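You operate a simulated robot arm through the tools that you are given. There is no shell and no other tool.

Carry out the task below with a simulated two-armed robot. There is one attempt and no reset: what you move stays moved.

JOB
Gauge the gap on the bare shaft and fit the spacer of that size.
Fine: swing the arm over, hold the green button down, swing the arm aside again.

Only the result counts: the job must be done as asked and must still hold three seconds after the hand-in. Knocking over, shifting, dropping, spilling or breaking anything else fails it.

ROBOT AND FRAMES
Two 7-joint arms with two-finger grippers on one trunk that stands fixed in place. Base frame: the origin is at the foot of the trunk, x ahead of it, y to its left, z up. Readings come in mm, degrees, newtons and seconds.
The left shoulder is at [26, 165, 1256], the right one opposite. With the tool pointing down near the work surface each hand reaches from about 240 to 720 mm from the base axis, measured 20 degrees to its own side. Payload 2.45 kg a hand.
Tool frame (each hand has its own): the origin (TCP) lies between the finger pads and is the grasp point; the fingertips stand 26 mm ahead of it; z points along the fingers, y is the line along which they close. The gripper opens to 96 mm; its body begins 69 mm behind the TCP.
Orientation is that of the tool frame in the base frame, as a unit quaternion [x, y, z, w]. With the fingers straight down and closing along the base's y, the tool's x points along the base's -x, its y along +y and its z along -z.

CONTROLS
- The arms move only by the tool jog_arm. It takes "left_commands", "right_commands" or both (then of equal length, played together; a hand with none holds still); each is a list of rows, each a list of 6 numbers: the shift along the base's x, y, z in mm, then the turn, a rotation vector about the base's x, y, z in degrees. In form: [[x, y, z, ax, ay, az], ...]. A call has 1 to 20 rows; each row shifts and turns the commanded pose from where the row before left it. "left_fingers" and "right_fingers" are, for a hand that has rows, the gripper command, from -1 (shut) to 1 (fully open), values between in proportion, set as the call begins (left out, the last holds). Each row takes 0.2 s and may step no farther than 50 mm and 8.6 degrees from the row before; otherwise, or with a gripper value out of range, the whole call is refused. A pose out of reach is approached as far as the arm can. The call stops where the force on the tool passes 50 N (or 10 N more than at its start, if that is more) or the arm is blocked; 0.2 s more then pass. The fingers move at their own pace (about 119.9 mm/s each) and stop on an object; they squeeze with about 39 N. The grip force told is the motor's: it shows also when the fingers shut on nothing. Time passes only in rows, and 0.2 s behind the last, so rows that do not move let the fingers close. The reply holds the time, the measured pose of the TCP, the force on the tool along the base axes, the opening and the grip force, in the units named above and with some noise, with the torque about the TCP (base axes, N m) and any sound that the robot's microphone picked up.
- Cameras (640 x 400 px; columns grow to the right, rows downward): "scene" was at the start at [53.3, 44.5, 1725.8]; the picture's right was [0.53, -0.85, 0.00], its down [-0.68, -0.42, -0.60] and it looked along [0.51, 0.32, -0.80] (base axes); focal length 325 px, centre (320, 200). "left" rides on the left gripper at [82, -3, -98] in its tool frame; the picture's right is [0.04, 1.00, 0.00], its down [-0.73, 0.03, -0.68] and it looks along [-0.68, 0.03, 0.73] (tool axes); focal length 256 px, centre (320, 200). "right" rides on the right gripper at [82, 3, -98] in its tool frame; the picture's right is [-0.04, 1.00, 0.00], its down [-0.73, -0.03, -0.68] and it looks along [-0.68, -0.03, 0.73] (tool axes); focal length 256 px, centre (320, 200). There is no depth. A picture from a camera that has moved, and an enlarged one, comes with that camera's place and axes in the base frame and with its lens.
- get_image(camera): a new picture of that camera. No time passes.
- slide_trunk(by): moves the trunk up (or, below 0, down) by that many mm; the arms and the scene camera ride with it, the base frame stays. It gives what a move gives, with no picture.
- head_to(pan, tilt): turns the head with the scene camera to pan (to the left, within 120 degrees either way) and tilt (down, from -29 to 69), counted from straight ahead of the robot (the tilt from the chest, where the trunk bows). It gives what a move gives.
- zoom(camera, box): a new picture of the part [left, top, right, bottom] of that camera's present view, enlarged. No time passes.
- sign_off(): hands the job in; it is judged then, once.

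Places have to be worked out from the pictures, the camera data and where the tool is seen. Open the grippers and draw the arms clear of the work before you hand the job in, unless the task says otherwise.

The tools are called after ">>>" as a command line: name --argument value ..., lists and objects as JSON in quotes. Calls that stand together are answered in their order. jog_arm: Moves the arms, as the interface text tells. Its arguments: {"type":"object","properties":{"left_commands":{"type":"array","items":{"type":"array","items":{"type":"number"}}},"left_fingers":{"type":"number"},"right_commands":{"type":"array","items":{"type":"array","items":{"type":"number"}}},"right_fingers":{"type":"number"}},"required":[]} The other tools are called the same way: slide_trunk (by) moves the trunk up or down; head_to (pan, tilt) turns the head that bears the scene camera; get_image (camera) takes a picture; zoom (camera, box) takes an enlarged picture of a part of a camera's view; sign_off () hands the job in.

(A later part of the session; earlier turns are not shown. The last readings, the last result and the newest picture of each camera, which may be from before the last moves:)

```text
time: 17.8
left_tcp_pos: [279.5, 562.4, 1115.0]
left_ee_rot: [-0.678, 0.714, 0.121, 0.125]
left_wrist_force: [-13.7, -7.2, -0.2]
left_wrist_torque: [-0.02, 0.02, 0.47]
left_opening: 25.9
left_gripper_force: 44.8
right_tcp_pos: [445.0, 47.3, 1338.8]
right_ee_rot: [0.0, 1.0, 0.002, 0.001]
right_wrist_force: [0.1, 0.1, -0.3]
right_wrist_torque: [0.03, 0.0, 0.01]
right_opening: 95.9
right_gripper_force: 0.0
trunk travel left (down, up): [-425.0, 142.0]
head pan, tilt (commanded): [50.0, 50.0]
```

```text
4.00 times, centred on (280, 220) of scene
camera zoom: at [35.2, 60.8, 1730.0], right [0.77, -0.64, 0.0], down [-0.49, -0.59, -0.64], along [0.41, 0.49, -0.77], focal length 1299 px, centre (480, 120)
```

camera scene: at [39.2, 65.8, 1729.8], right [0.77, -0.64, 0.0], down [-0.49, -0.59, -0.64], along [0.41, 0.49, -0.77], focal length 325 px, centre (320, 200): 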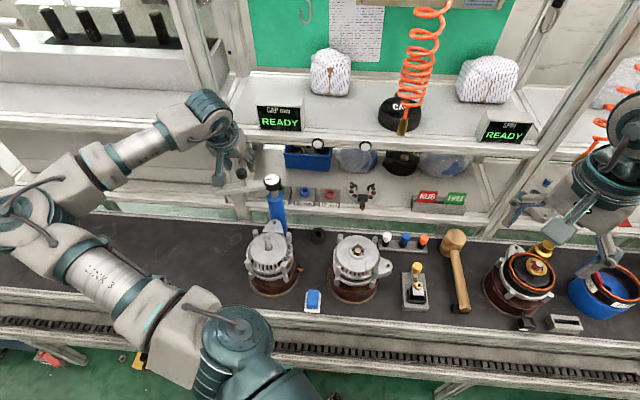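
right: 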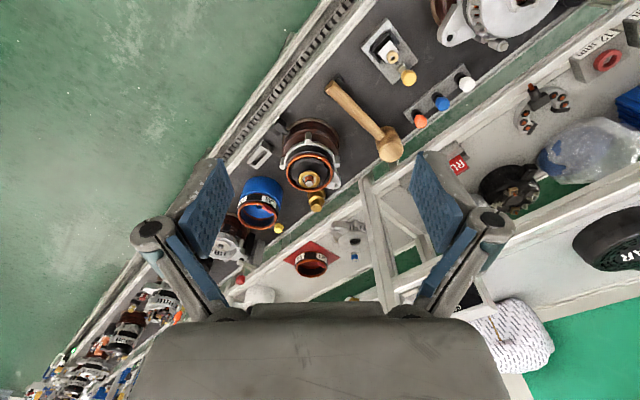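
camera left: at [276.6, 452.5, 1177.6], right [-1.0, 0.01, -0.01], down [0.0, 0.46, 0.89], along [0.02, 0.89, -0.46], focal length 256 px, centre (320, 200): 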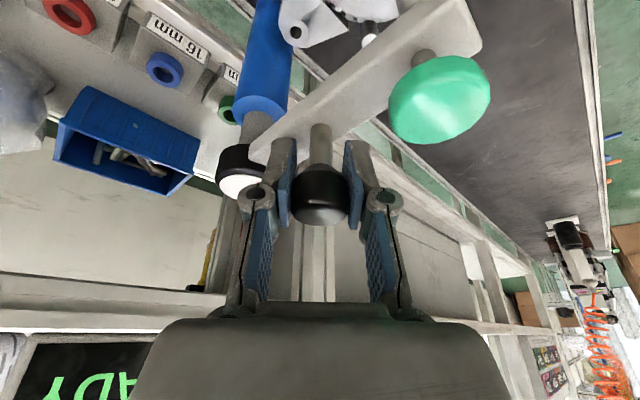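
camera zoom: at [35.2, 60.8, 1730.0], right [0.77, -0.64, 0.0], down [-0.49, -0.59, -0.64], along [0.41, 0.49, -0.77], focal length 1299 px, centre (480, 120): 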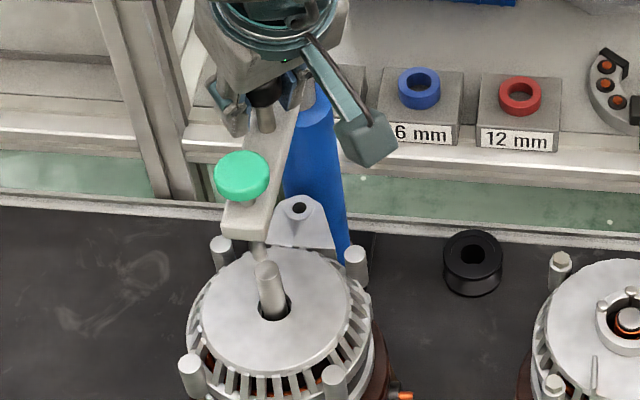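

The pin appears just above/behind the shaft tip in the scene view. I'll zoom closer to judge the lateral offset.

>>> zoom --camera "scene" --box '[240, 205, 300, 255]'

>>> zoom --camera "left" --box '[300, 0, 500, 125]'

>>> get_image --camera "right"

```text
8.00 times, centred on (270, 230) of scene
camera zoom: at [35.2, 60.8, 1730.0], right [0.77, -0.64, 0.0], down [-0.49, -0.59, -0.64], along [0.41, 0.49, -0.77], focal length 2598 px, centre (720, -40)
```

zoom: 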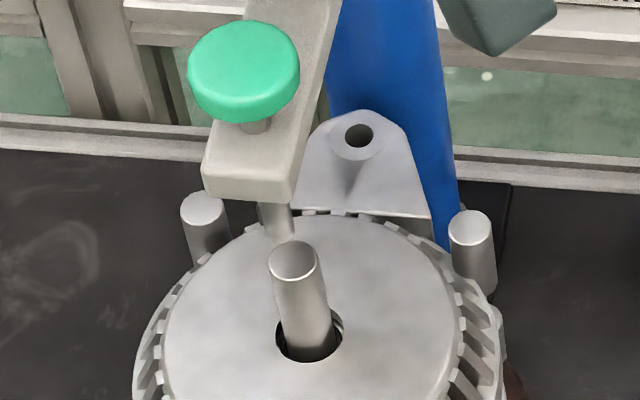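

```text
3.20 times, centred on (400, 62) of left
camera zoom: at [276.6, 452.5, 1177.6], right [-1.0, 0.01, -0.01], down [0.0, 0.46, 0.89], along [0.02, 0.89, -0.46], focal length 819 px, centre (64, 640)
```

zoom: 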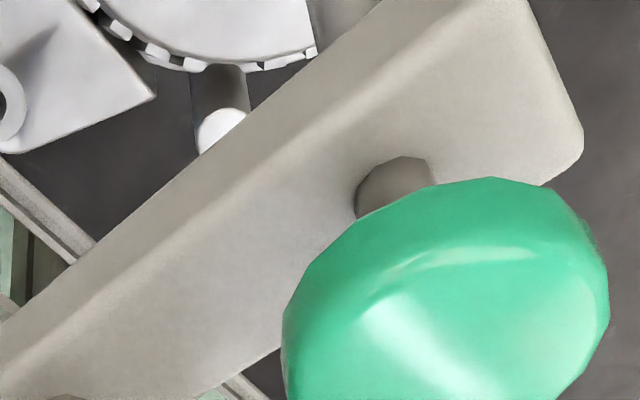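

```text
taken
camera right: at [362.4, 50.0, 1435.7], right [0.04, 1.0, 0.0], down [0.73, -0.03, 0.68], along [0.68, -0.02, -0.73], focal length 256 px, centre (320, 200)
```

right: 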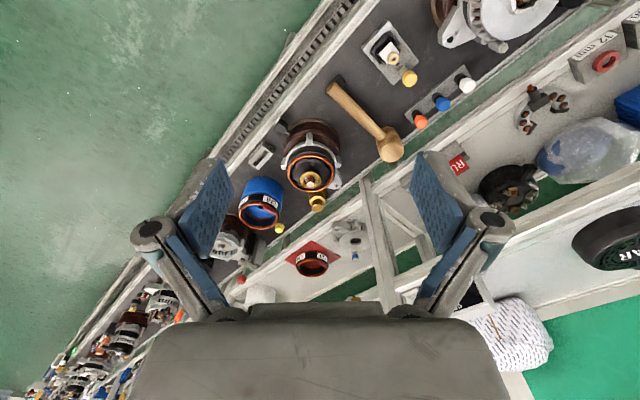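

The pin is about 2 mm short laterally, and the side force suggests my hand is slightly inside the true radius. I'll nudge by ~1° and outward a little, then check force.

>>> jog_arm --left_commands '[[-0.1, -1.9, 0, 0, 0, 1], [0, 0, 0, 0, 0, 0]]'

>>> zoom --camera "scene" --box '[240, 205, 300, 255]'

```text
time: 18.4
left_tcp_pos: [280.1, 561.9, 1113.4]
left_ee_rot: [-0.684, 0.709, 0.12, 0.124]
left_wrist_force: [-10.7, -9.5, -3.4]
left_wrist_torque: [-0.32, -0.03, -0.22]
left_opening: 26.2
left_gripper_force: 45.6
right_tcp_pos: [445.8, 49.2, 1337.4]
right_ee_rot: [0.0, 1.0, 0.001, 0.001]
right_wrist_force: [-0.2, 0.2, 0.0]
right_wrist_torque: [-0.01, 0.02, -0.02]
right_opening: 96.1
right_gripper_force: 0.1
trunk travel left (down, up): [-425.0, 142.0]
head pan, tilt (commanded): [50.0, 50.0]
```

```text
8.00 times, centred on (270, 230) of scene
camera zoom: at [36.5, 61.3, 1730.0], right [0.77, -0.64, 0.0], down [-0.49, -0.59, -0.64], along [0.41, 0.49, -0.77], focal length 2598 px, centre (720, -40)
```

zoom: 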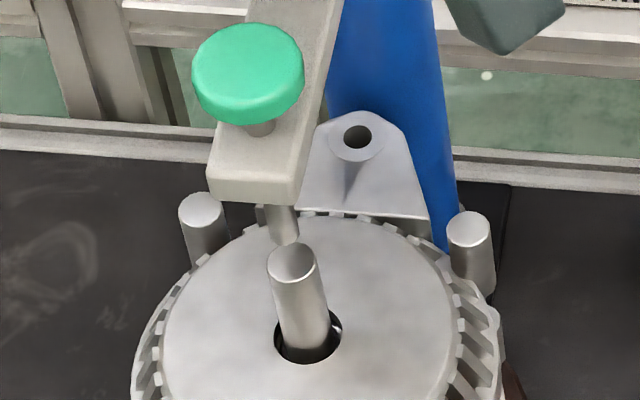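

The pin is now laterally aligned with the shaft. I'll open the fingers slowly and retreat along the tool axis.

>>> jog_arm --left_commands '[[0, 0, 0, 0, 0, 0], [0, 0, 0, 0, 0, 0]]' --left_fingers -0.12

>>> get_image --camera "left"

>>> zoom --camera "scene" --box '[240, 205, 300, 255]'

```text
time: 19.0
left_tcp_pos: [280.1, 564.0, 1114.9]
left_ee_rot: [-0.685, 0.708, 0.121, 0.126]
left_wrist_force: [-0.1, -0.6, 0.3]
left_wrist_torque: [0.01, 0.0, -0.01]
left_opening: 42.2
left_gripper_force: 0.0
right_tcp_pos: [446.8, 48.9, 1337.5]
right_ee_rot: [0.0, 1.0, 0.002, 0.002]
right_wrist_force: [0.4, -0.1, 0.1]
right_wrist_torque: [0.02, -0.01, 0.03]
right_opening: 96.0
right_gripper_force: 0.1
trunk travel left (down, up): [-425.0, 142.0]
head pan, tilt (commanded): [50.0, 50.0]
```

```text
taken
camera left: at [280.0, 453.9, 1177.8], right [-1.0, 0.0, -0.01], down [-0.01, 0.46, 0.89], along [0.0, 0.89, -0.46], focal length 256 px, centre (320, 200)
```

left: 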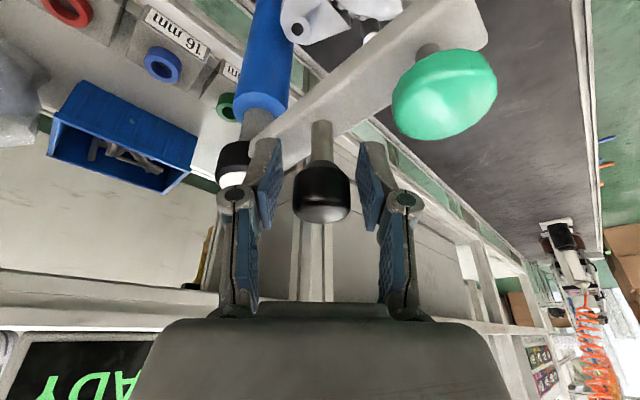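

```text
8.00 times, centred on (270, 230) of scene
camera zoom: at [39.1, 67.3, 1729.8], right [0.77, -0.64, 0.0], down [-0.49, -0.59, -0.64], along [0.41, 0.49, -0.77], focal length 2598 px, centre (720, -40)
```

zoom: 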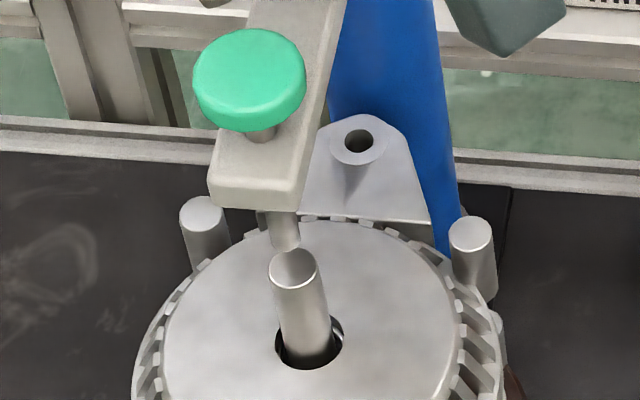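

The arm stays in place after release. I'll back off along the tool axis, then close the fingers, straighten the tool to vertical and move above the button at ≈[236,518].

>>> jog_arm --left_commands '[[-0.3, -7, 19, 0, 0, 0], [-0.3, -7, 19, 0, 0, 0], [-0.3, -7, 19, 0, 0, 0], [-8, -2, 6, -6.7, 0, 0], [-10, 0, 0, -6.7, 0, 0], [-10, 0, 0, -6.7, 0, 0], [0, 0, 0, 0, 0, 0]]'

>>> get_image --camera "left"

>>> get_image --camera "scene"

```text
time: 20.6
left_tcp_pos: [251.9, 541.3, 1176.8]
left_ee_rot: [-0.695, 0.719, -0.004, 0.003]
left_wrist_force: [-0.7, -0.8, 0.0]
left_wrist_torque: [0.0, -0.03, -0.02]
left_opening: 42.2
left_gripper_force: 0.0
right_tcp_pos: [448.5, 48.1, 1337.3]
right_ee_rot: [0.0, 1.0, 0.002, 0.001]
right_wrist_force: [0.5, -0.3, 0.4]
right_wrist_torque: [0.04, -0.02, 0.01]
right_opening: 95.9
right_gripper_force: 0.0
trunk travel left (down, up): [-425.0, 142.0]
head pan, tilt (commanded): [50.0, 50.0]
```

```text
taken
camera left: at [251.7, 458.8, 1274.6], right [-1.0, -0.01, -0.01], down [-0.01, 0.74, 0.68], along [0.0, 0.68, -0.74], focal length 256 px, centre (320, 200)
```

left: 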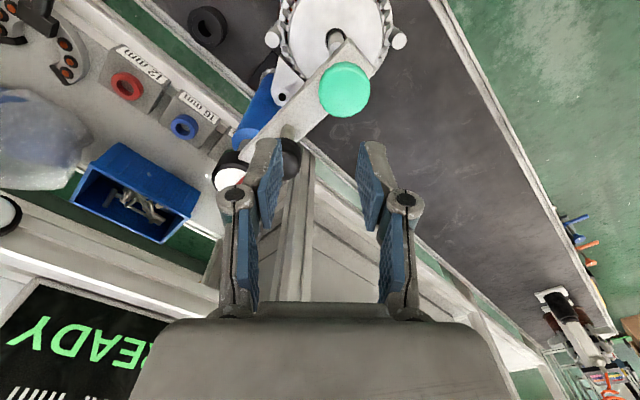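

```text
taken
camera scene: at [39.8, 65.8, 1729.8], right [0.77, -0.64, 0.0], down [-0.49, -0.59, -0.64], along [0.41, 0.49, -0.77], focal length 325 px, centre (320, 200)
```

scene: 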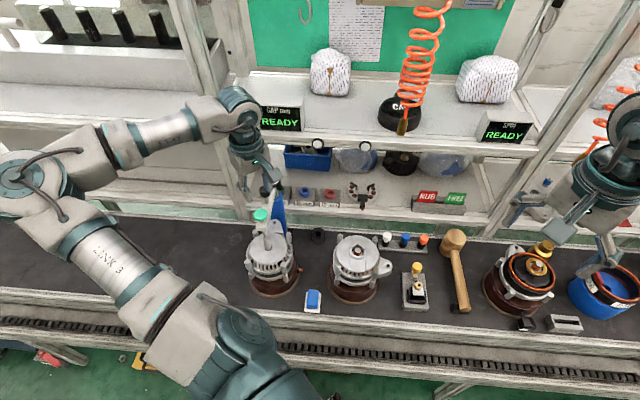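

The button is at ≈[236.5,518.5,1103]. I'll close the fingers, move directly above it and lower to just above contact.

>>> jog_arm --left_commands '[[-7.7, -11.4, 0, 0, 0, 0], [-7.7, -11.4, 0, 0, 0, 0], [0, 0, -18, 0, 0, 0], [0, 0, -18, 0, 0, 0], [0, 0, 0, 0, 0, 0]]' --left_fingers -1

>>> get_image --camera "left"

>>> zoom --camera "scene" --box '[210, 170, 330, 260]'

```text
time: 21.8
left_tcp_pos: [236.9, 518.7, 1139.2]
left_ee_rot: [-0.696, 0.718, -0.004, 0.004]
left_wrist_force: [0.3, 0.5, -0.2]
left_wrist_torque: [-0.01, -0.03, -0.02]
left_opening: 0.0
left_gripper_force: 28.8
right_tcp_pos: [447.0, 48.5, 1338.2]
right_ee_rot: [0.0, 1.0, 0.001, 0.001]
right_wrist_force: [0.0, 0.3, 0.1]
right_wrist_torque: [-0.04, 0.01, -0.02]
right_opening: 95.8
right_gripper_force: 0.2
trunk travel left (down, up): [-425.0, 142.0]
head pan, tilt (commanded): [50.0, 50.0]
```

```text
taken
camera left: at [236.5, 436.6, 1236.9], right [-1.0, -0.01, -0.01], down [-0.01, 0.73, 0.68], along [0.0, 0.68, -0.73], focal length 256 px, centre (320, 200)
```

left: 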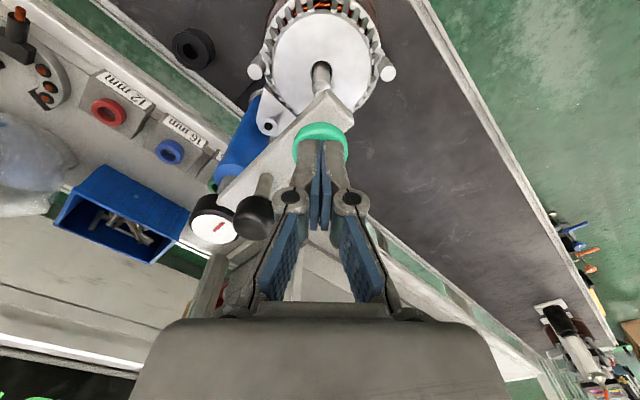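

```text
4.44 times, centred on (270, 215) of scene
camera zoom: at [39.2, 65.7, 1729.9], right [0.77, -0.64, 0.0], down [-0.49, -0.59, -0.64], along [0.41, 0.49, -0.77], focal length 1443 px, centre (542, 133)
```

zoom: 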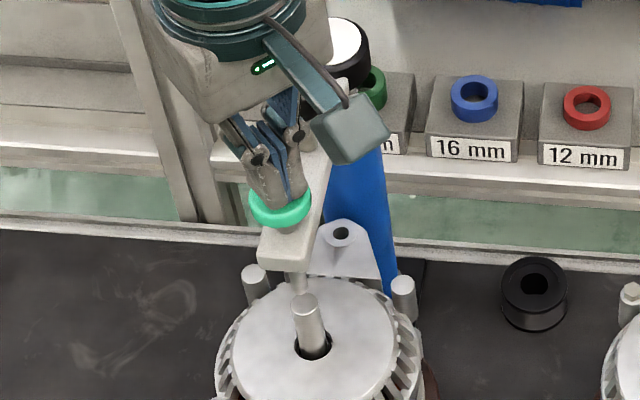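

The closed fingertips are right above the button. I'll press down in 3 mm steps and watch the force and display.

>>> jog_arm --left_commands '[[0, 0, -3, 0, 0, 0], [0, 0, -3, 0, 0, 0], [0, 0, -3, 0, 0, 0], [0, 0, -3, 0, 0, 0], [0, 0, -3, 0, 0, 0]]'

>>> zoom --camera "scene" --box '[210, 170, 330, 260]'

>>> zoom --camera "scene" --box '[240, 90, 320, 140]'

```text
time: 23.0
left_tcp_pos: [236.8, 518.5, 1125.8]
left_ee_rot: [-0.696, 0.718, -0.004, 0.003]
left_wrist_force: [1.4, 0.2, 4.2]
left_wrist_torque: [0.04, -0.01, -0.02]
left_opening: 6.1
left_gripper_force: 28.5
right_tcp_pos: [448.4, 49.2, 1337.9]
right_ee_rot: [0.0, 1.0, 0.001, 0.001]
right_wrist_force: [0.1, 0.2, 0.0]
right_wrist_torque: [-0.01, -0.02, 0.0]
right_opening: 95.9
right_gripper_force: 0.0
trunk travel left (down, up): [-425.0, 142.0]
head pan, tilt (commanded): [50.0, 50.0]
```

```text
4.44 times, centred on (270, 215) of scene
camera zoom: at [39.6, 65.0, 1729.9], right [0.77, -0.64, 0.0], down [-0.49, -0.59, -0.64], along [0.41, 0.49, -0.77], focal length 1443 px, centre (542, 133)
```

zoom: 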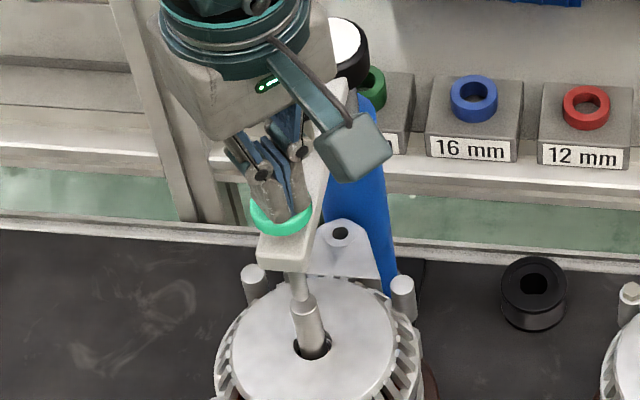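

```text
8.00 times, centred on (280, 115) of scene
camera zoom: at [39.6, 65.0, 1729.9], right [0.77, -0.64, 0.0], down [-0.49, -0.59, -0.64], along [0.41, 0.49, -0.77], focal length 2598 px, centre (640, 880)
```

zoom: 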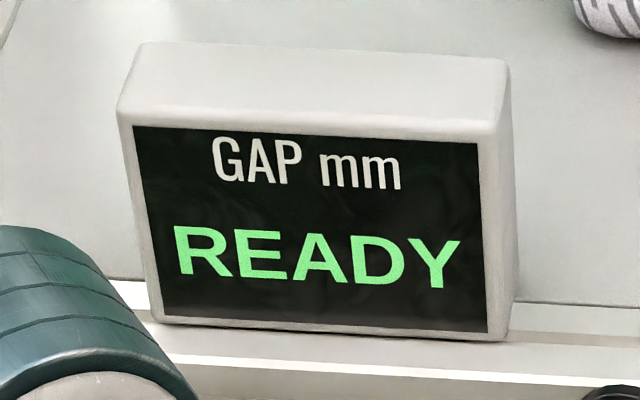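

Contact made with ~4 N; the pin has started to descend. I'll press further in small steps.

>>> jog_arm --left_commands '[[0, 0, -2, 0, 0, 0], [0, 0, -2, 0, 0, 0], [0, 0, -2, 0, 0, 0]]'

>>> zoom --camera "scene" --box '[210, 170, 330, 260]'

>>> zoom --camera "scene" --box '[240, 90, 320, 140]'

```text
time: 23.8
left_tcp_pos: [236.8, 517.6, 1119.9]
left_ee_rot: [-0.696, 0.718, -0.004, 0.004]
left_wrist_force: [-0.1, 3.9, 6.8]
left_wrist_torque: [0.06, 0.02, -0.03]
left_opening: 6.0
left_gripper_force: 28.6
right_tcp_pos: [447.0, 49.0, 1337.6]
right_ee_rot: [0.0, 1.0, 0.002, 0.001]
right_wrist_force: [-0.3, 0.2, 0.4]
right_wrist_torque: [0.02, 0.01, 0.0]
right_opening: 95.8
right_gripper_force: 0.1
trunk travel left (down, up): [-425.0, 142.0]
head pan, tilt (commanded): [50.0, 50.0]
```

```text
4.44 times, centred on (270, 215) of scene
camera zoom: at [39.0, 65.2, 1729.9], right [0.77, -0.64, 0.0], down [-0.49, -0.59, -0.64], along [0.41, 0.49, -0.77], focal length 1443 px, centre (542, 133)
```

zoom: 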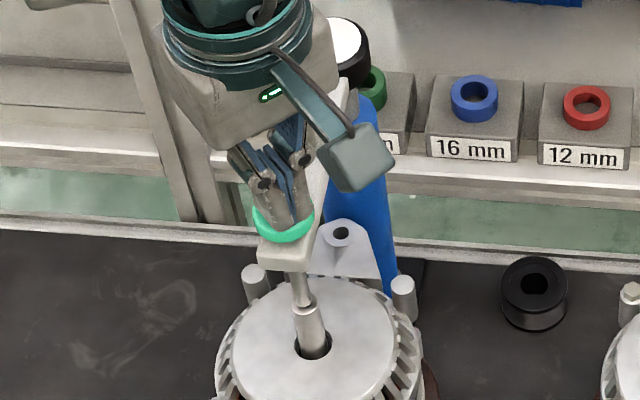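

```text
8.00 times, centred on (280, 115) of scene
camera zoom: at [39.0, 65.2, 1729.9], right [0.77, -0.64, 0.0], down [-0.49, -0.59, -0.64], along [0.41, 0.49, -0.77], focal length 2598 px, centre (640, 880)
```

zoom: 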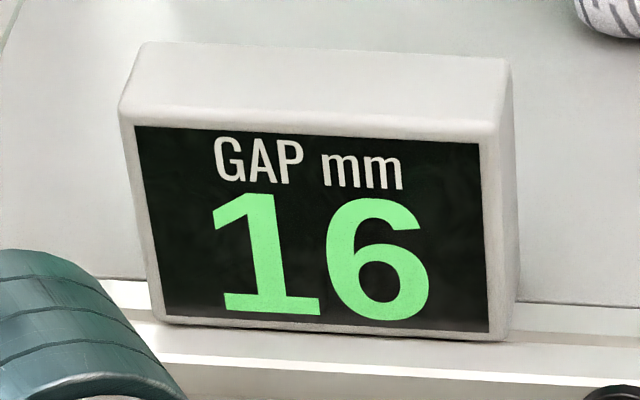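

The display reads 16 mm. I'll hold the button down a few seconds to make sure the reading is steady.

>>> jog_arm --left_commands '[[0, 0, -0.5, 0, 0, 0], [0, 0, 0, 0, 0, 0], [0, 0, 0, 0, 0, 0], [0, 0, 0, 0, 0, 0], [0, 0, 0, 0, 0, 0], [0, 0, 0, 0, 0, 0], [0, 0, 0, 0, 0, 0], [0, 0, 0, 0, 0, 0], [0, 0, 0, 0, 0, 0], [0, 0, 0, 0, 0, 0], [0, 0, 0, 0, 0, 0], [0, 0, 0, 0, 0, 0]]'

>>> zoom --camera "scene" --box '[240, 90, 320, 140]'

```text
time: 26.4
left_tcp_pos: [237.0, 517.6, 1118.7]
left_ee_rot: [-0.696, 0.718, -0.004, 0.004]
left_wrist_force: [0.7, 1.6, 8.8]
left_wrist_torque: [0.04, -0.02, -0.03]
left_opening: 6.3
left_gripper_force: 28.3
right_tcp_pos: [447.6, 47.8, 1338.6]
right_ee_rot: [0.001, 1.0, 0.002, 0.001]
right_wrist_force: [0.3, 0.3, 0.2]
right_wrist_torque: [0.02, 0.04, 0.0]
right_opening: 96.0
right_gripper_force: 0.1
trunk travel left (down, up): [-425.0, 142.0]
head pan, tilt (commanded): [50.0, 50.0]
```

```text
8.00 times, centred on (280, 115) of scene
camera zoom: at [38.9, 64.6, 1730.0], right [0.77, -0.64, 0.0], down [-0.49, -0.59, -0.64], along [0.41, 0.49, -0.77], focal length 2598 px, centre (640, 880)
```

zoom: 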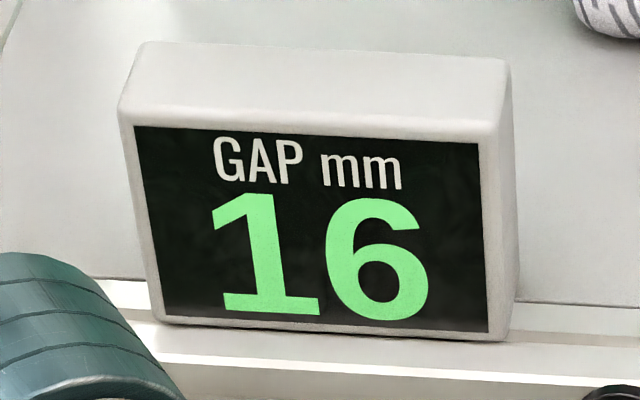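

The gap is 16 mm and steady. Now I'll lift off, return to the tilted pre-grasp pose above the knob with fingers at 42 mm, and verify.

>>> jog_arm --left_commands '[[0, 0, 10, 0, 0, 0], [0, 0, 24, 0, 0, 0], [0, 0, 24, 0, 0, 0], [14, 9, 0, 6.7, 0, 0], [14, 9, 0, 6.7, 0, 0], [15, 7, -5, 6.6, 0, 0], [0, 0, 0, 0, 0, 0]]' --left_fingers -1

>>> jog_arm --left_commands '[[0, 0, 0, 0, 0, 0], [0, 0, 0, 0, 0, 0]]' --left_fingers -0.12

>>> get_image --camera "left"

>>> zoom --camera "scene" --box '[200, 100, 360, 200]'

```text
time: 28.0
left_tcp_pos: [279.0, 542.2, 1171.6]
left_ee_rot: [-0.684, 0.709, 0.121, 0.125]
left_wrist_force: [0.5, -0.4, 0.2]
left_wrist_torque: [0.0, -0.03, 0.0]
left_opening: 0.1
left_gripper_force: 28.5
right_tcp_pos: [446.2, 48.9, 1337.0]
right_ee_rot: [0.0, 1.0, 0.001, 0.001]
right_wrist_force: [-0.6, 0.0, -0.5]
right_wrist_torque: [0.02, -0.01, 0.01]
right_opening: 96.1
right_gripper_force: 0.1
trunk travel left (down, up): [-425.0, 142.0]
head pan, tilt (commanded): [50.0, 50.0]
```

```text
time: 28.6
left_tcp_pos: [279.8, 542.1, 1171.4]
left_ee_rot: [-0.685, 0.708, 0.122, 0.124]
left_wrist_force: [0.2, 0.6, -1.0]
left_wrist_torque: [0.02, 0.0, 0.01]
left_opening: 42.1
left_gripper_force: 0.0
right_tcp_pos: [447.1, 48.9, 1337.5]
right_ee_rot: [-0.001, 1.0, 0.002, 0.001]
right_wrist_force: [0.1, -0.4, 0.1]
right_wrist_torque: [-0.01, 0.04, 0.01]
right_opening: 96.0
right_gripper_force: 0.1
trunk travel left (down, up): [-425.0, 142.0]
head pan, tilt (commanded): [50.0, 50.0]
```

```text
taken
camera left: at [278.6, 432.6, 1235.5], right [-1.0, 0.0, -0.01], down [-0.01, 0.46, 0.89], along [0.0, 0.89, -0.46], focal length 256 px, centre (320, 200)
```

left: 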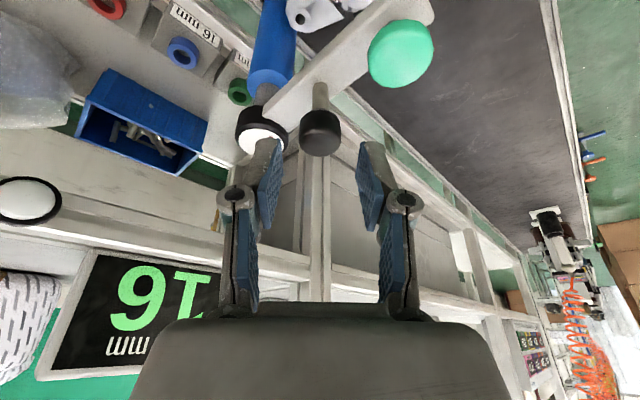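

```text
4.00 times, centred on (280, 150) of scene
camera zoom: at [39.7, 65.2, 1729.8], right [0.77, -0.64, 0.0], down [-0.49, -0.59, -0.64], along [0.41, 0.49, -0.77], focal length 1299 px, centre (480, 400)
```

zoom: 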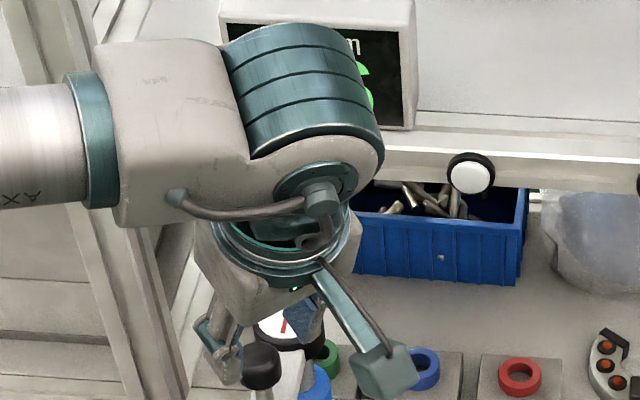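

The display keeps showing 16. The knob is centred between the fingers, so I'll advance 59 mm along the tool axis and grip it again.

>>> jog_arm --left_commands '[[0.2, 6.8, -18.7, 0, 0, 0], [0.2, 6.8, -18.7, 0, 0, 0], [0.2, 6.8, -18.7, 0, 0, 0], [0, 0, 0, 0, 0, 0]]'

>>> get_image --camera "left"

```text
time: 29.6
left_tcp_pos: [281.7, 563.5, 1114.6]
left_ee_rot: [-0.684, 0.708, 0.121, 0.124]
left_wrist_force: [-0.8, 1.2, 0.5]
left_wrist_torque: [0.0, 0.01, 0.0]
left_opening: 42.0
left_gripper_force: 0.1
right_tcp_pos: [447.5, 49.8, 1337.6]
right_ee_rot: [0.0, 1.0, 0.002, 0.001]
right_wrist_force: [-0.4, -0.2, -0.3]
right_wrist_torque: [0.0, 0.04, -0.01]
right_opening: 96.1
right_gripper_force: 0.1
trunk travel left (down, up): [-425.0, 142.0]
head pan, tilt (commanded): [50.0, 50.0]
```

```text
taken
camera left: at [280.7, 453.9, 1178.8], right [-1.0, 0.0, -0.01], down [-0.01, 0.46, 0.89], along [0.0, 0.89, -0.46], focal length 256 px, centre (320, 200)
```

left: 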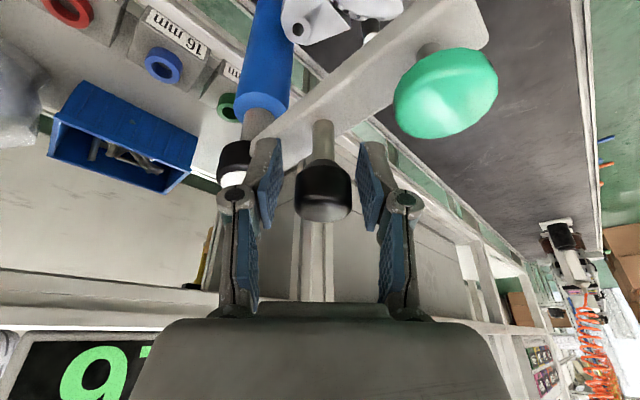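

The fingers straddle the knob as before. I'll close and swing the arm back along the arc, first half.

>>> jog_arm --left_commands '[[0, 0, 0, 0, 0, 0], [0, 0, 0, 0, 0, 0], [0, 0, 0, 0, 0, 0]]' --left_fingers -1

>>> jog_arm --left_commands '[[-6.1, 6.9, 0, 0, 0, -3.9], [-5.2, 7.5, 0, 0, 0, -3.9], [-4.2, 8.1, 0, 0, 0, -3.9], [-3.2, 8.6, 0, 0, 0, -3.9], [-2.1, 9.0, 0, 0, 0, -3.9], [-0.9, 9.1, 0, 0, 0, -3.9], [0, 0, 0, 0, 0, 0]]'

>>> zoom --camera "scene" --box '[180, 130, 340, 230]'

```text
time: 30.4
left_tcp_pos: [279.5, 563.6, 1113.9]
left_ee_rot: [-0.684, 0.708, 0.122, 0.124]
left_wrist_force: [-7.5, -2.3, -2.3]
left_wrist_torque: [0.45, 0.1, 0.05]
left_opening: 26.1
left_gripper_force: 44.8
right_tcp_pos: [447.0, 49.2, 1338.5]
right_ee_rot: [0.0, 1.0, 0.002, 0.001]
right_wrist_force: [-0.7, 0.9, -0.3]
right_wrist_torque: [0.04, -0.06, 0.02]
right_opening: 95.8
right_gripper_force: 0.0
trunk travel left (down, up): [-425.0, 142.0]
head pan, tilt (commanded): [50.0, 50.0]
```

```text
time: 32.0
left_tcp_pos: [259.8, 611.8, 1115.8]
left_ee_rot: [-0.526, 0.833, 0.093, 0.146]
left_wrist_force: [7.5, -7.0, -8.5]
left_wrist_torque: [0.09, -0.08, -0.39]
left_opening: 25.9
left_gripper_force: 45.5
right_tcp_pos: [448.6, 49.2, 1337.3]
right_ee_rot: [0.0, 1.0, 0.002, 0.001]
right_wrist_force: [0.7, 0.3, 0.0]
right_wrist_torque: [-0.01, -0.01, -0.02]
right_opening: 96.1
right_gripper_force: 0.0
trunk travel left (down, up): [-425.0, 142.0]
head pan, tilt (commanded): [50.0, 50.0]
```

```text
4.00 times, centred on (260, 180) of scene
camera zoom: at [42.8, 63.7, 1729.7], right [0.77, -0.64, 0.0], down [-0.5, -0.59, -0.64], along [0.41, 0.49, -0.77], focal length 1299 px, centre (560, 280)
```

zoom: 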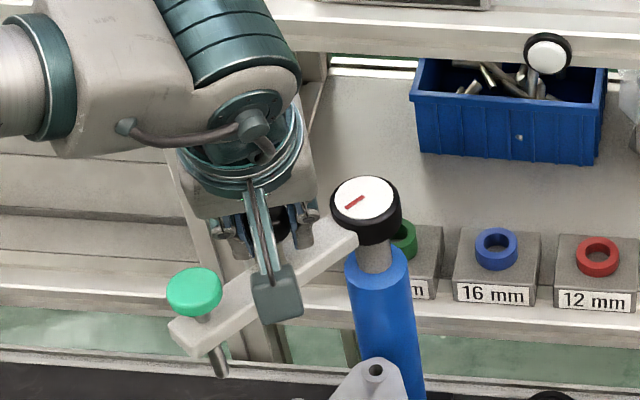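

The arm swings back fine with low forces. I'll continue the rest of the arc to the original parked position.

>>> jog_arm --left_commands '[[0.2, 9.1, 0, 0, 0, -3.9], [1.3, 9.1, 0, 0, 0, -3.9], [2.5, 8.8, 0, 0, 0, -3.9], [3.6, 8.5, 0, 0, 0, -3.9], [4.6, 7.9, 0, 0, 0, -3.9], [0, 0, 0, 0, 0, 0]]'

>>> zoom --camera "scene" --box '[180, 110, 340, 210]'

>>> get_image --camera "left"

```text
time: 33.4
left_tcp_pos: [271.3, 656.7, 1116.5]
left_ee_rot: [-0.377, 0.91, 0.067, 0.161]
left_wrist_force: [5.1, -5.3, -4.1]
left_wrist_torque: [0.09, 0.08, -0.26]
left_opening: 25.7
left_gripper_force: 44.9
right_tcp_pos: [448.9, 49.1, 1338.8]
right_ee_rot: [0.0, 1.0, 0.002, -0.001]
right_wrist_force: [-0.3, -0.6, 0.6]
right_wrist_torque: [0.0, 0.02, 0.01]
right_opening: 96.1
right_gripper_force: 0.2
trunk travel left (down, up): [-425.0, 142.0]
head pan, tilt (commanded): [50.0, 50.0]
```

```text
4.00 times, centred on (260, 160) of scene
camera zoom: at [41.6, 63.9, 1729.9], right [0.77, -0.64, 0.0], down [-0.49, -0.59, -0.64], along [0.41, 0.49, -0.77], focal length 1299 px, centre (560, 360)
```

zoom: 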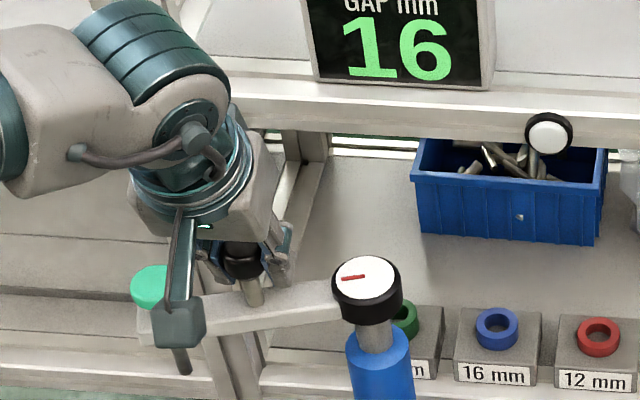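

```text
taken
camera left: at [196.4, 575.9, 1179.9], right [-0.73, 0.68, -0.01], down [0.3, 0.34, 0.89], along [0.61, 0.65, -0.46], focal length 256 px, centre (320, 200)
```

left: 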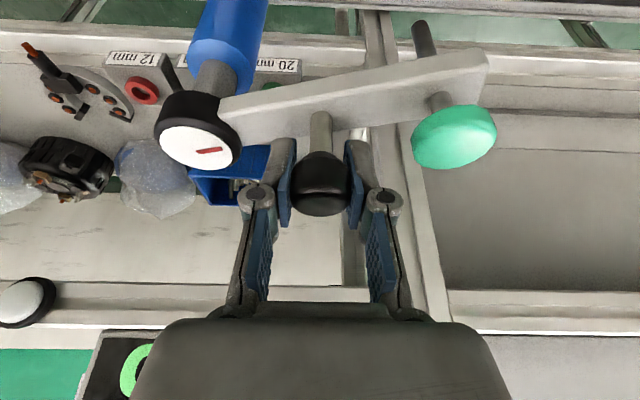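

The arm is back in its parked position and the display holds 16. I'll release the knob and retreat along the tool axis.

>>> jog_arm --left_commands '[[0, 0, 0, 0, 0, 0], [0, 0, 0, 0, 0, 0]]' --left_fingers -0.12

>>> jog_arm --left_commands '[[-4, -4, 15.5, 0, 0, 0], [-4, -4, 15.5, 0, 0, 0], [-4, -4, 15.5, 0, 0, 0], [-4, -4, 15.5, 0, 0, 0], [-4, -12, 15.5, 0, 0, 0], [-4, -16, 10, 0, 0, 0], [0, 0, 0, 0, 0, 0]]'

>>> get_image --camera "left"

>>> get_image --camera "scene"

```text
time: 34.0
left_tcp_pos: [271.1, 657.1, 1116.2]
left_ee_rot: [-0.378, 0.91, 0.067, 0.159]
left_wrist_force: [0.6, -0.1, 0.6]
left_wrist_torque: [0.0, -0.01, -0.03]
left_opening: 42.0
left_gripper_force: 0.1
right_tcp_pos: [447.7, 49.1, 1338.5]
right_ee_rot: [0.0, 1.0, 0.002, 0.001]
right_wrist_force: [0.2, -0.2, -0.2]
right_wrist_torque: [0.0, -0.01, -0.01]
right_opening: 96.1
right_gripper_force: 0.2
trunk travel left (down, up): [-425.0, 142.0]
head pan, tilt (commanded): [50.0, 50.0]
```

```text
time: 35.6
left_tcp_pos: [246.7, 611.2, 1203.2]
left_ee_rot: [-0.379, 0.909, 0.067, 0.159]
left_wrist_force: [-0.2, 0.0, -0.7]
left_wrist_torque: [0.0, -0.03, -0.01]
left_opening: 42.5
left_gripper_force: 0.0
right_tcp_pos: [446.9, 49.7, 1338.3]
right_ee_rot: [0.0, 1.0, 0.003, 0.0]
right_wrist_force: [-0.3, -0.1, -0.4]
right_wrist_torque: [0.05, 0.02, 0.02]
right_opening: 95.9
right_gripper_force: 0.2
trunk travel left (down, up): [-425.0, 142.0]
head pan, tilt (commanded): [50.0, 50.0]
```

```text
taken
camera left: at [171.9, 530.9, 1268.4], right [-0.74, 0.68, -0.01], down [0.3, 0.34, 0.89], along [0.61, 0.65, -0.46], focal length 256 px, centre (320, 200)
```

left: 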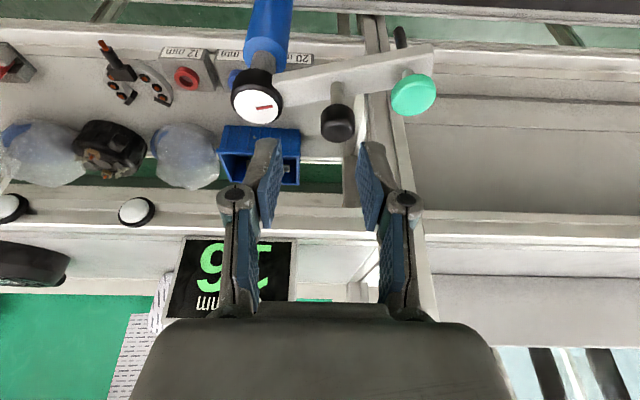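

```text
taken
camera scene: at [39.2, 64.9, 1729.9], right [0.77, -0.64, 0.0], down [-0.49, -0.59, -0.64], along [0.41, 0.49, -0.77], focal length 325 px, centre (320, 200)
```

scene: 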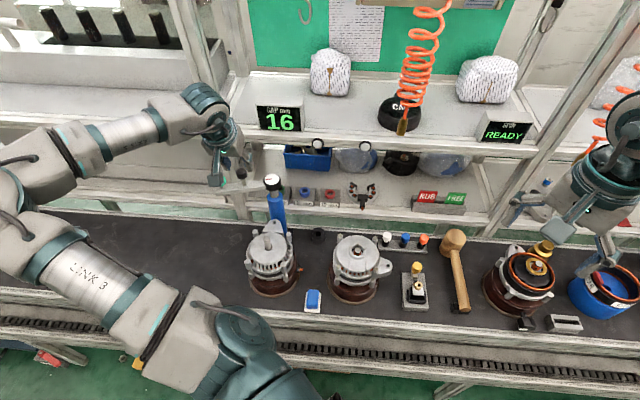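

Gauging is done. Next I need the blue 16 mm spacer, which sits on a block beneath the upper shelf edge, so I'll approach tilted from the right side of the gauge post. First I move over to a survey pose at u≈-100, n≈560 with more forward tilt.

>>> jog_arm --left_commands '[[15, -30, 0, 0, 0, 0], [15, -30, 0, 0, 0, 0], [15, -30, 0, 0, 0, 0], [12, -25, -10, 3.54, -3.54, 0], [12, -20, -10, 3.54, -3.54, 0], [9, -9, -10, 3.54, -3.54, 0], [0, 0, -10, 3.54, -3.54, 0], [0, 0, 0, 0, 0, 0]]' --left_fingers 0.1

>>> get_image --camera "left"

>>> get_image --camera "scene"

```text
time: 37.4
left_tcp_pos: [329.8, 471.1, 1165.7]
left_ee_rot: [-0.362, 0.868, 0.131, 0.315]
left_wrist_force: [-0.5, 0.2, -0.7]
left_wrist_torque: [0.0, 0.01, 0.01]
left_opening: 52.8
left_gripper_force: 0.0
left hand out of reach, approached as far as the arm can: row 7
right_tcp_pos: [446.5, 49.0, 1338.1]
right_ee_rot: [0.0, 1.0, 0.002, 0.0]
right_wrist_force: [0.2, 0.7, 0.3]
right_wrist_torque: [0.02, -0.03, -0.01]
right_opening: 96.0
right_gripper_force: 0.1
trunk travel left (down, up): [-425.0, 142.0]
head pan, tilt (commanded): [50.0, 50.0]
```

```text
taken
camera left: at [243.4, 378.7, 1187.4], right [-0.73, 0.68, -0.03], down [0.07, 0.11, 0.99], along [0.68, 0.72, -0.13], focal length 256 px, centre (320, 200)
```

left: 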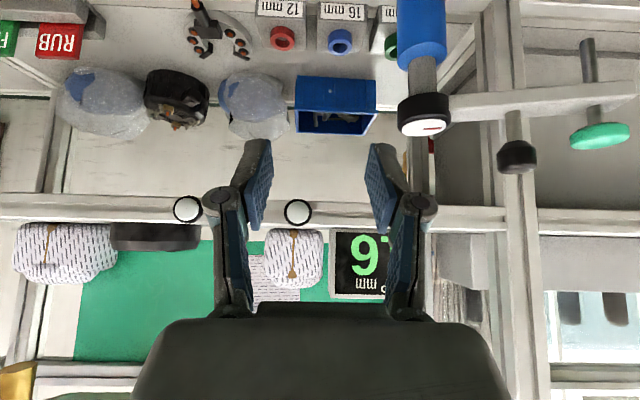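

```text
taken
camera scene: at [39.9, 64.8, 1729.9], right [0.77, -0.64, 0.0], down [-0.49, -0.59, -0.64], along [0.41, 0.49, -0.77], focal length 325 px, centre (320, 200)
```

scene: 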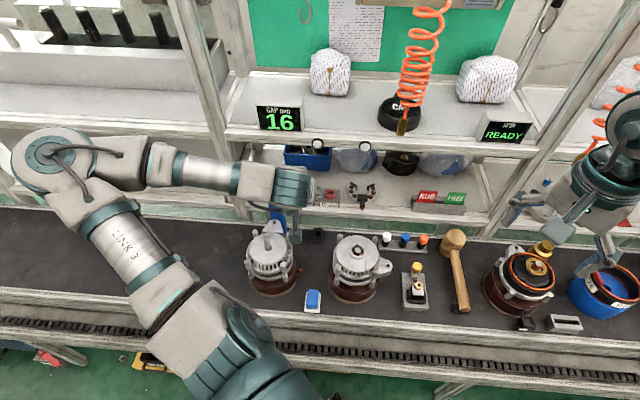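

Good view of the trays below the upper shelf edge. I'll zoom in for precise ring and block coordinates.

>>> zoom --camera "left" --box '[250, 0, 450, 125]'

>>> zoom --camera "left" --box '[310, 0, 390, 60]'

```text
3.20 times, centred on (350, 62) of left
camera zoom: at [243.4, 378.7, 1187.4], right [-0.73, 0.68, -0.03], down [0.07, 0.11, 0.99], along [0.68, 0.72, -0.13], focal length 819 px, centre (224, 640)
```

zoom: 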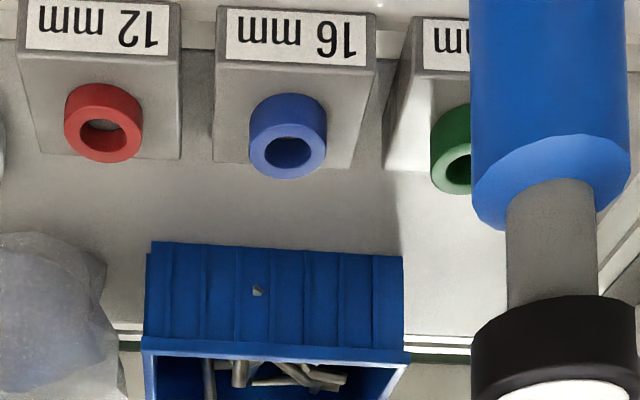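

```text
6.67 times, centred on (350, 30) of left
camera zoom: at [243.4, 378.7, 1187.4], right [-0.73, 0.68, -0.03], down [0.07, 0.11, 0.99], along [0.68, 0.72, -0.13], focal length 1707 px, centre (120, 1333)
```

zoom: 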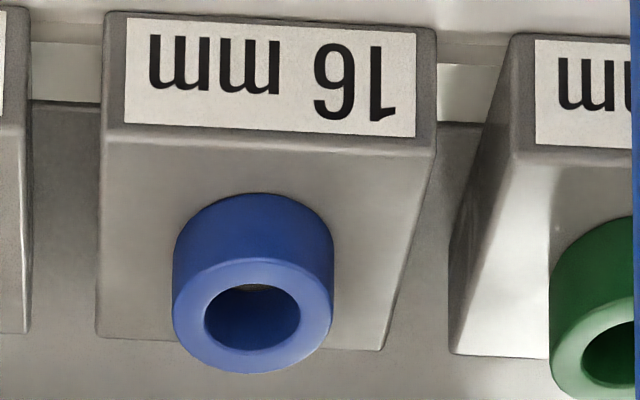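

I estimate the ring top at about [453,634,929] (OD ≈ 34 mm), block top ≈ z 913, with the post edge close on the left side. Let me zoom on the fingers to gauge pad width.

>>> zoom --camera "left" --box '[190, 120, 450, 320]'

>>> zoom --camera "scene" --box '[230, 150, 350, 250]'

```text
2.00 times, centred on (320, 220) of left
camera zoom: at [243.4, 378.7, 1187.4], right [-0.73, 0.68, -0.03], down [0.07, 0.11, 0.99], along [0.68, 0.72, -0.13], focal length 512 px, centre (320, 160)
```

zoom: 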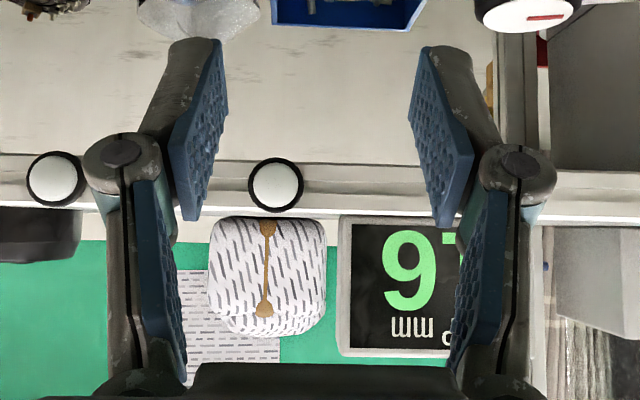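

```text
4.00 times, centred on (290, 200) of scene
camera zoom: at [39.9, 64.8, 1729.9], right [0.77, -0.64, 0.0], down [-0.49, -0.59, -0.64], along [0.41, 0.49, -0.77], focal length 1299 px, centre (440, 200)
```

zoom: 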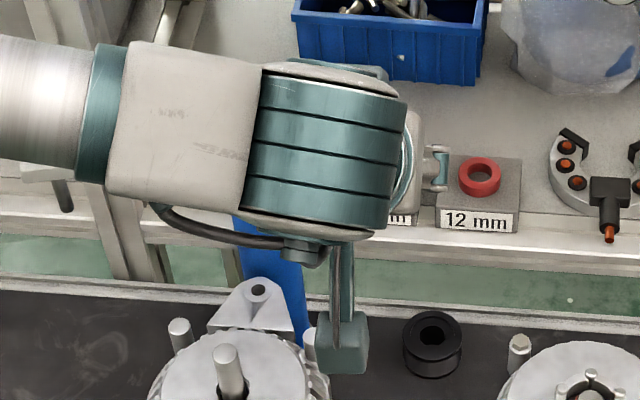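

The pads are about 22–24 mm wide and the knuckles reach about ±55 mm, so I'll yaw the hand another 25° (bearing ~70°) to clear the post. Moving to a staging pose at ≈[400,520,1080].

>>> jog_arm --left_commands '[[10, 6, -5, 0, 0, 5], [12, 8, -15, 0, 0, 5], [12, 9, -16, 0, 0, 5], [12, 9, -16, 0, 0, 5], [12, 9, -16, 0, 0, 5], [12, 8, -16, 0, 0, 0], [0, 0, 0, 0, 0, 0]]' --left_fingers 0.0

>>> get_image --camera "left"

>>> get_image --camera "scene"

```text
time: 39.0
left_tcp_pos: [399.7, 519.1, 1079.4]
left_ee_rot: [-0.54, 0.769, 0.196, 0.281]
left_wrist_force: [0.2, -0.6, 0.3]
left_wrist_torque: [0.04, 0.01, 0.01]
left_opening: 47.9
left_gripper_force: 0.1
right_tcp_pos: [447.7, 48.9, 1337.8]
right_ee_rot: [0.0, 1.0, 0.003, 0.001]
right_wrist_force: [0.0, -0.5, 0.5]
right_wrist_torque: [-0.02, 0.0, 0.02]
right_opening: 96.0
right_gripper_force: 0.0
trunk travel left (down, up): [-425.0, 142.0]
head pan, tilt (commanded): [50.0, 50.0]
```

```text
taken
camera left: at [359.8, 400.1, 1103.0], right [-0.95, 0.31, -0.03], down [0.01, 0.13, 0.99], along [0.31, 0.94, -0.13], focal length 256 px, centre (320, 200)
```

left: 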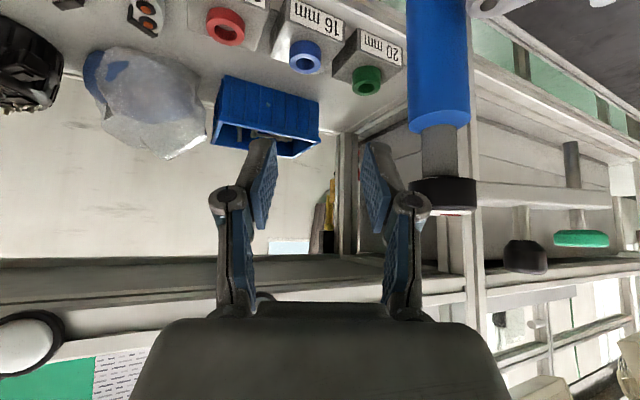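

```text
taken
camera scene: at [40.3, 64.6, 1729.9], right [0.77, -0.64, 0.0], down [-0.49, -0.59, -0.64], along [0.41, 0.49, -0.77], focal length 325 px, centre (320, 200)
```

scene: 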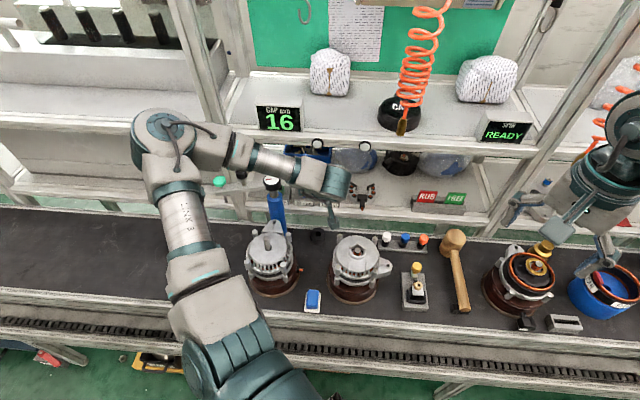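

The forearm passes well above the gauge. I'll zoom on the 16 mm tray from this pose to re-triangulate the ring.

>>> zoom --camera "left" --box '[250, 0, 410, 100]'

```text
4.00 times, centred on (330, 50) of left
camera zoom: at [359.8, 400.1, 1103.0], right [-0.95, 0.31, -0.03], down [0.01, 0.13, 0.99], along [0.31, 0.94, -0.13], focal length 1024 px, centre (280, 800)
```

zoom: 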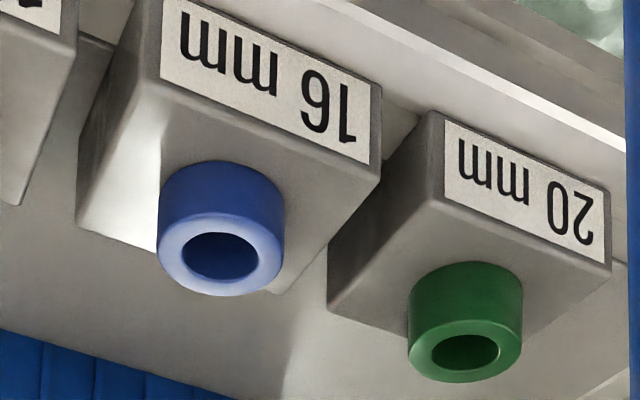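

Two hand-camera views agree on the ring top at about [462,645,917]. I'll advance to a pre-grasp ~60 mm short along the tool axis and re-measure close up.

>>> jog_arm --left_commands '[[8.9, 15.6, -19, 0, 0, 0], [8.9, 15.6, -19, 0, 0, 0], [8.9, 15.6, -19, 0, 0, 0], [8.9, 15.6, -19, 0, 0, 0], [8.9, 15.6, -19, 0, 0, 0], [0, 0, 0, 0, 0, 0]]'

>>> get_image --camera "left"

>>> zoom --camera "left" --box '[220, 20, 420, 145]'

>>> get_image --camera "scene"

```text
time: 40.4
left_tcp_pos: [443.5, 596.9, 984.7]
left_ee_rot: [-0.54, 0.769, 0.197, 0.279]
left_wrist_force: [0.0, -0.1, 0.0]
left_wrist_torque: [-0.05, -0.05, -0.01]
left_opening: 48.1
left_gripper_force: 0.0
right_tcp_pos: [446.4, 48.5, 1339.5]
right_ee_rot: [0.0, 1.0, 0.002, 0.0]
right_wrist_force: [-0.7, 0.0, 0.3]
right_wrist_torque: [-0.02, 0.03, 0.01]
right_opening: 96.1
right_gripper_force: 0.1
trunk travel left (down, up): [-425.0, 142.0]
head pan, tilt (commanded): [50.0, 50.0]
```

```text
taken
camera left: at [404.0, 477.6, 1007.0], right [-0.95, 0.31, -0.03], down [0.01, 0.13, 0.99], along [0.31, 0.94, -0.13], focal length 256 px, centre (320, 200)
```

left: 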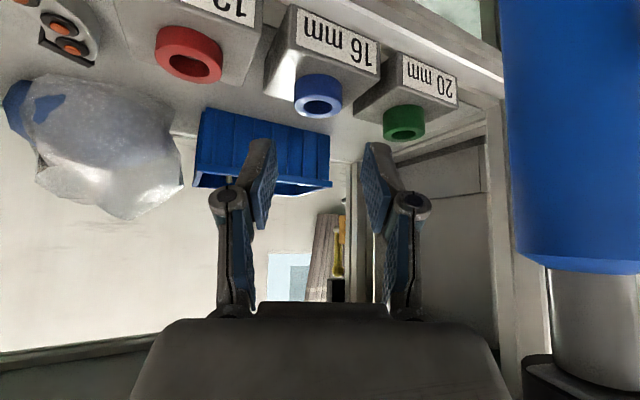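

```text
3.20 times, centred on (320, 82) of left
camera zoom: at [404.0, 477.6, 1007.0], right [-0.95, 0.31, -0.03], down [0.01, 0.13, 0.99], along [0.31, 0.94, -0.13], focal length 819 px, centre (320, 576)
```

zoom: 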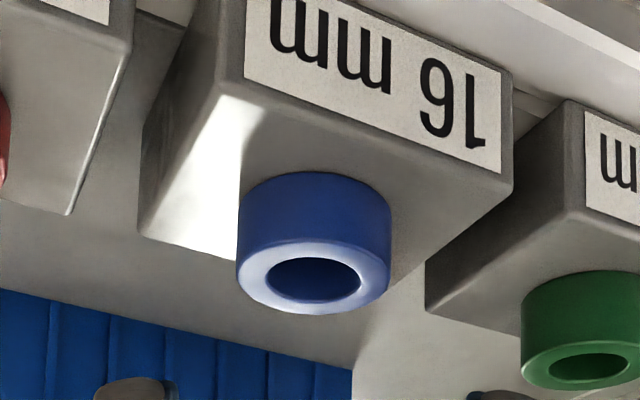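

```text
taken
camera scene: at [41.0, 65.5, 1729.8], right [0.77, -0.64, 0.0], down [-0.49, -0.59, -0.64], along [0.41, 0.49, -0.77], focal length 325 px, centre (320, 200)
```

scene: 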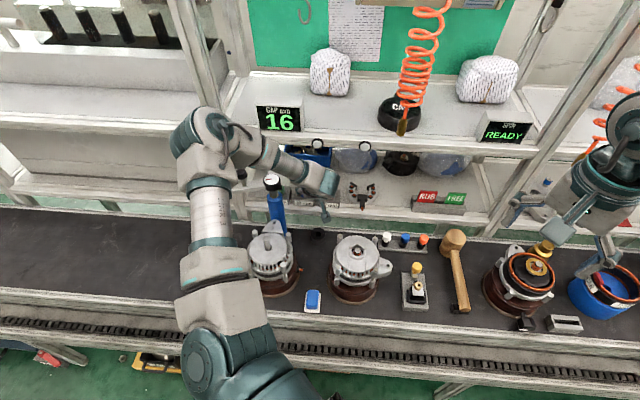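

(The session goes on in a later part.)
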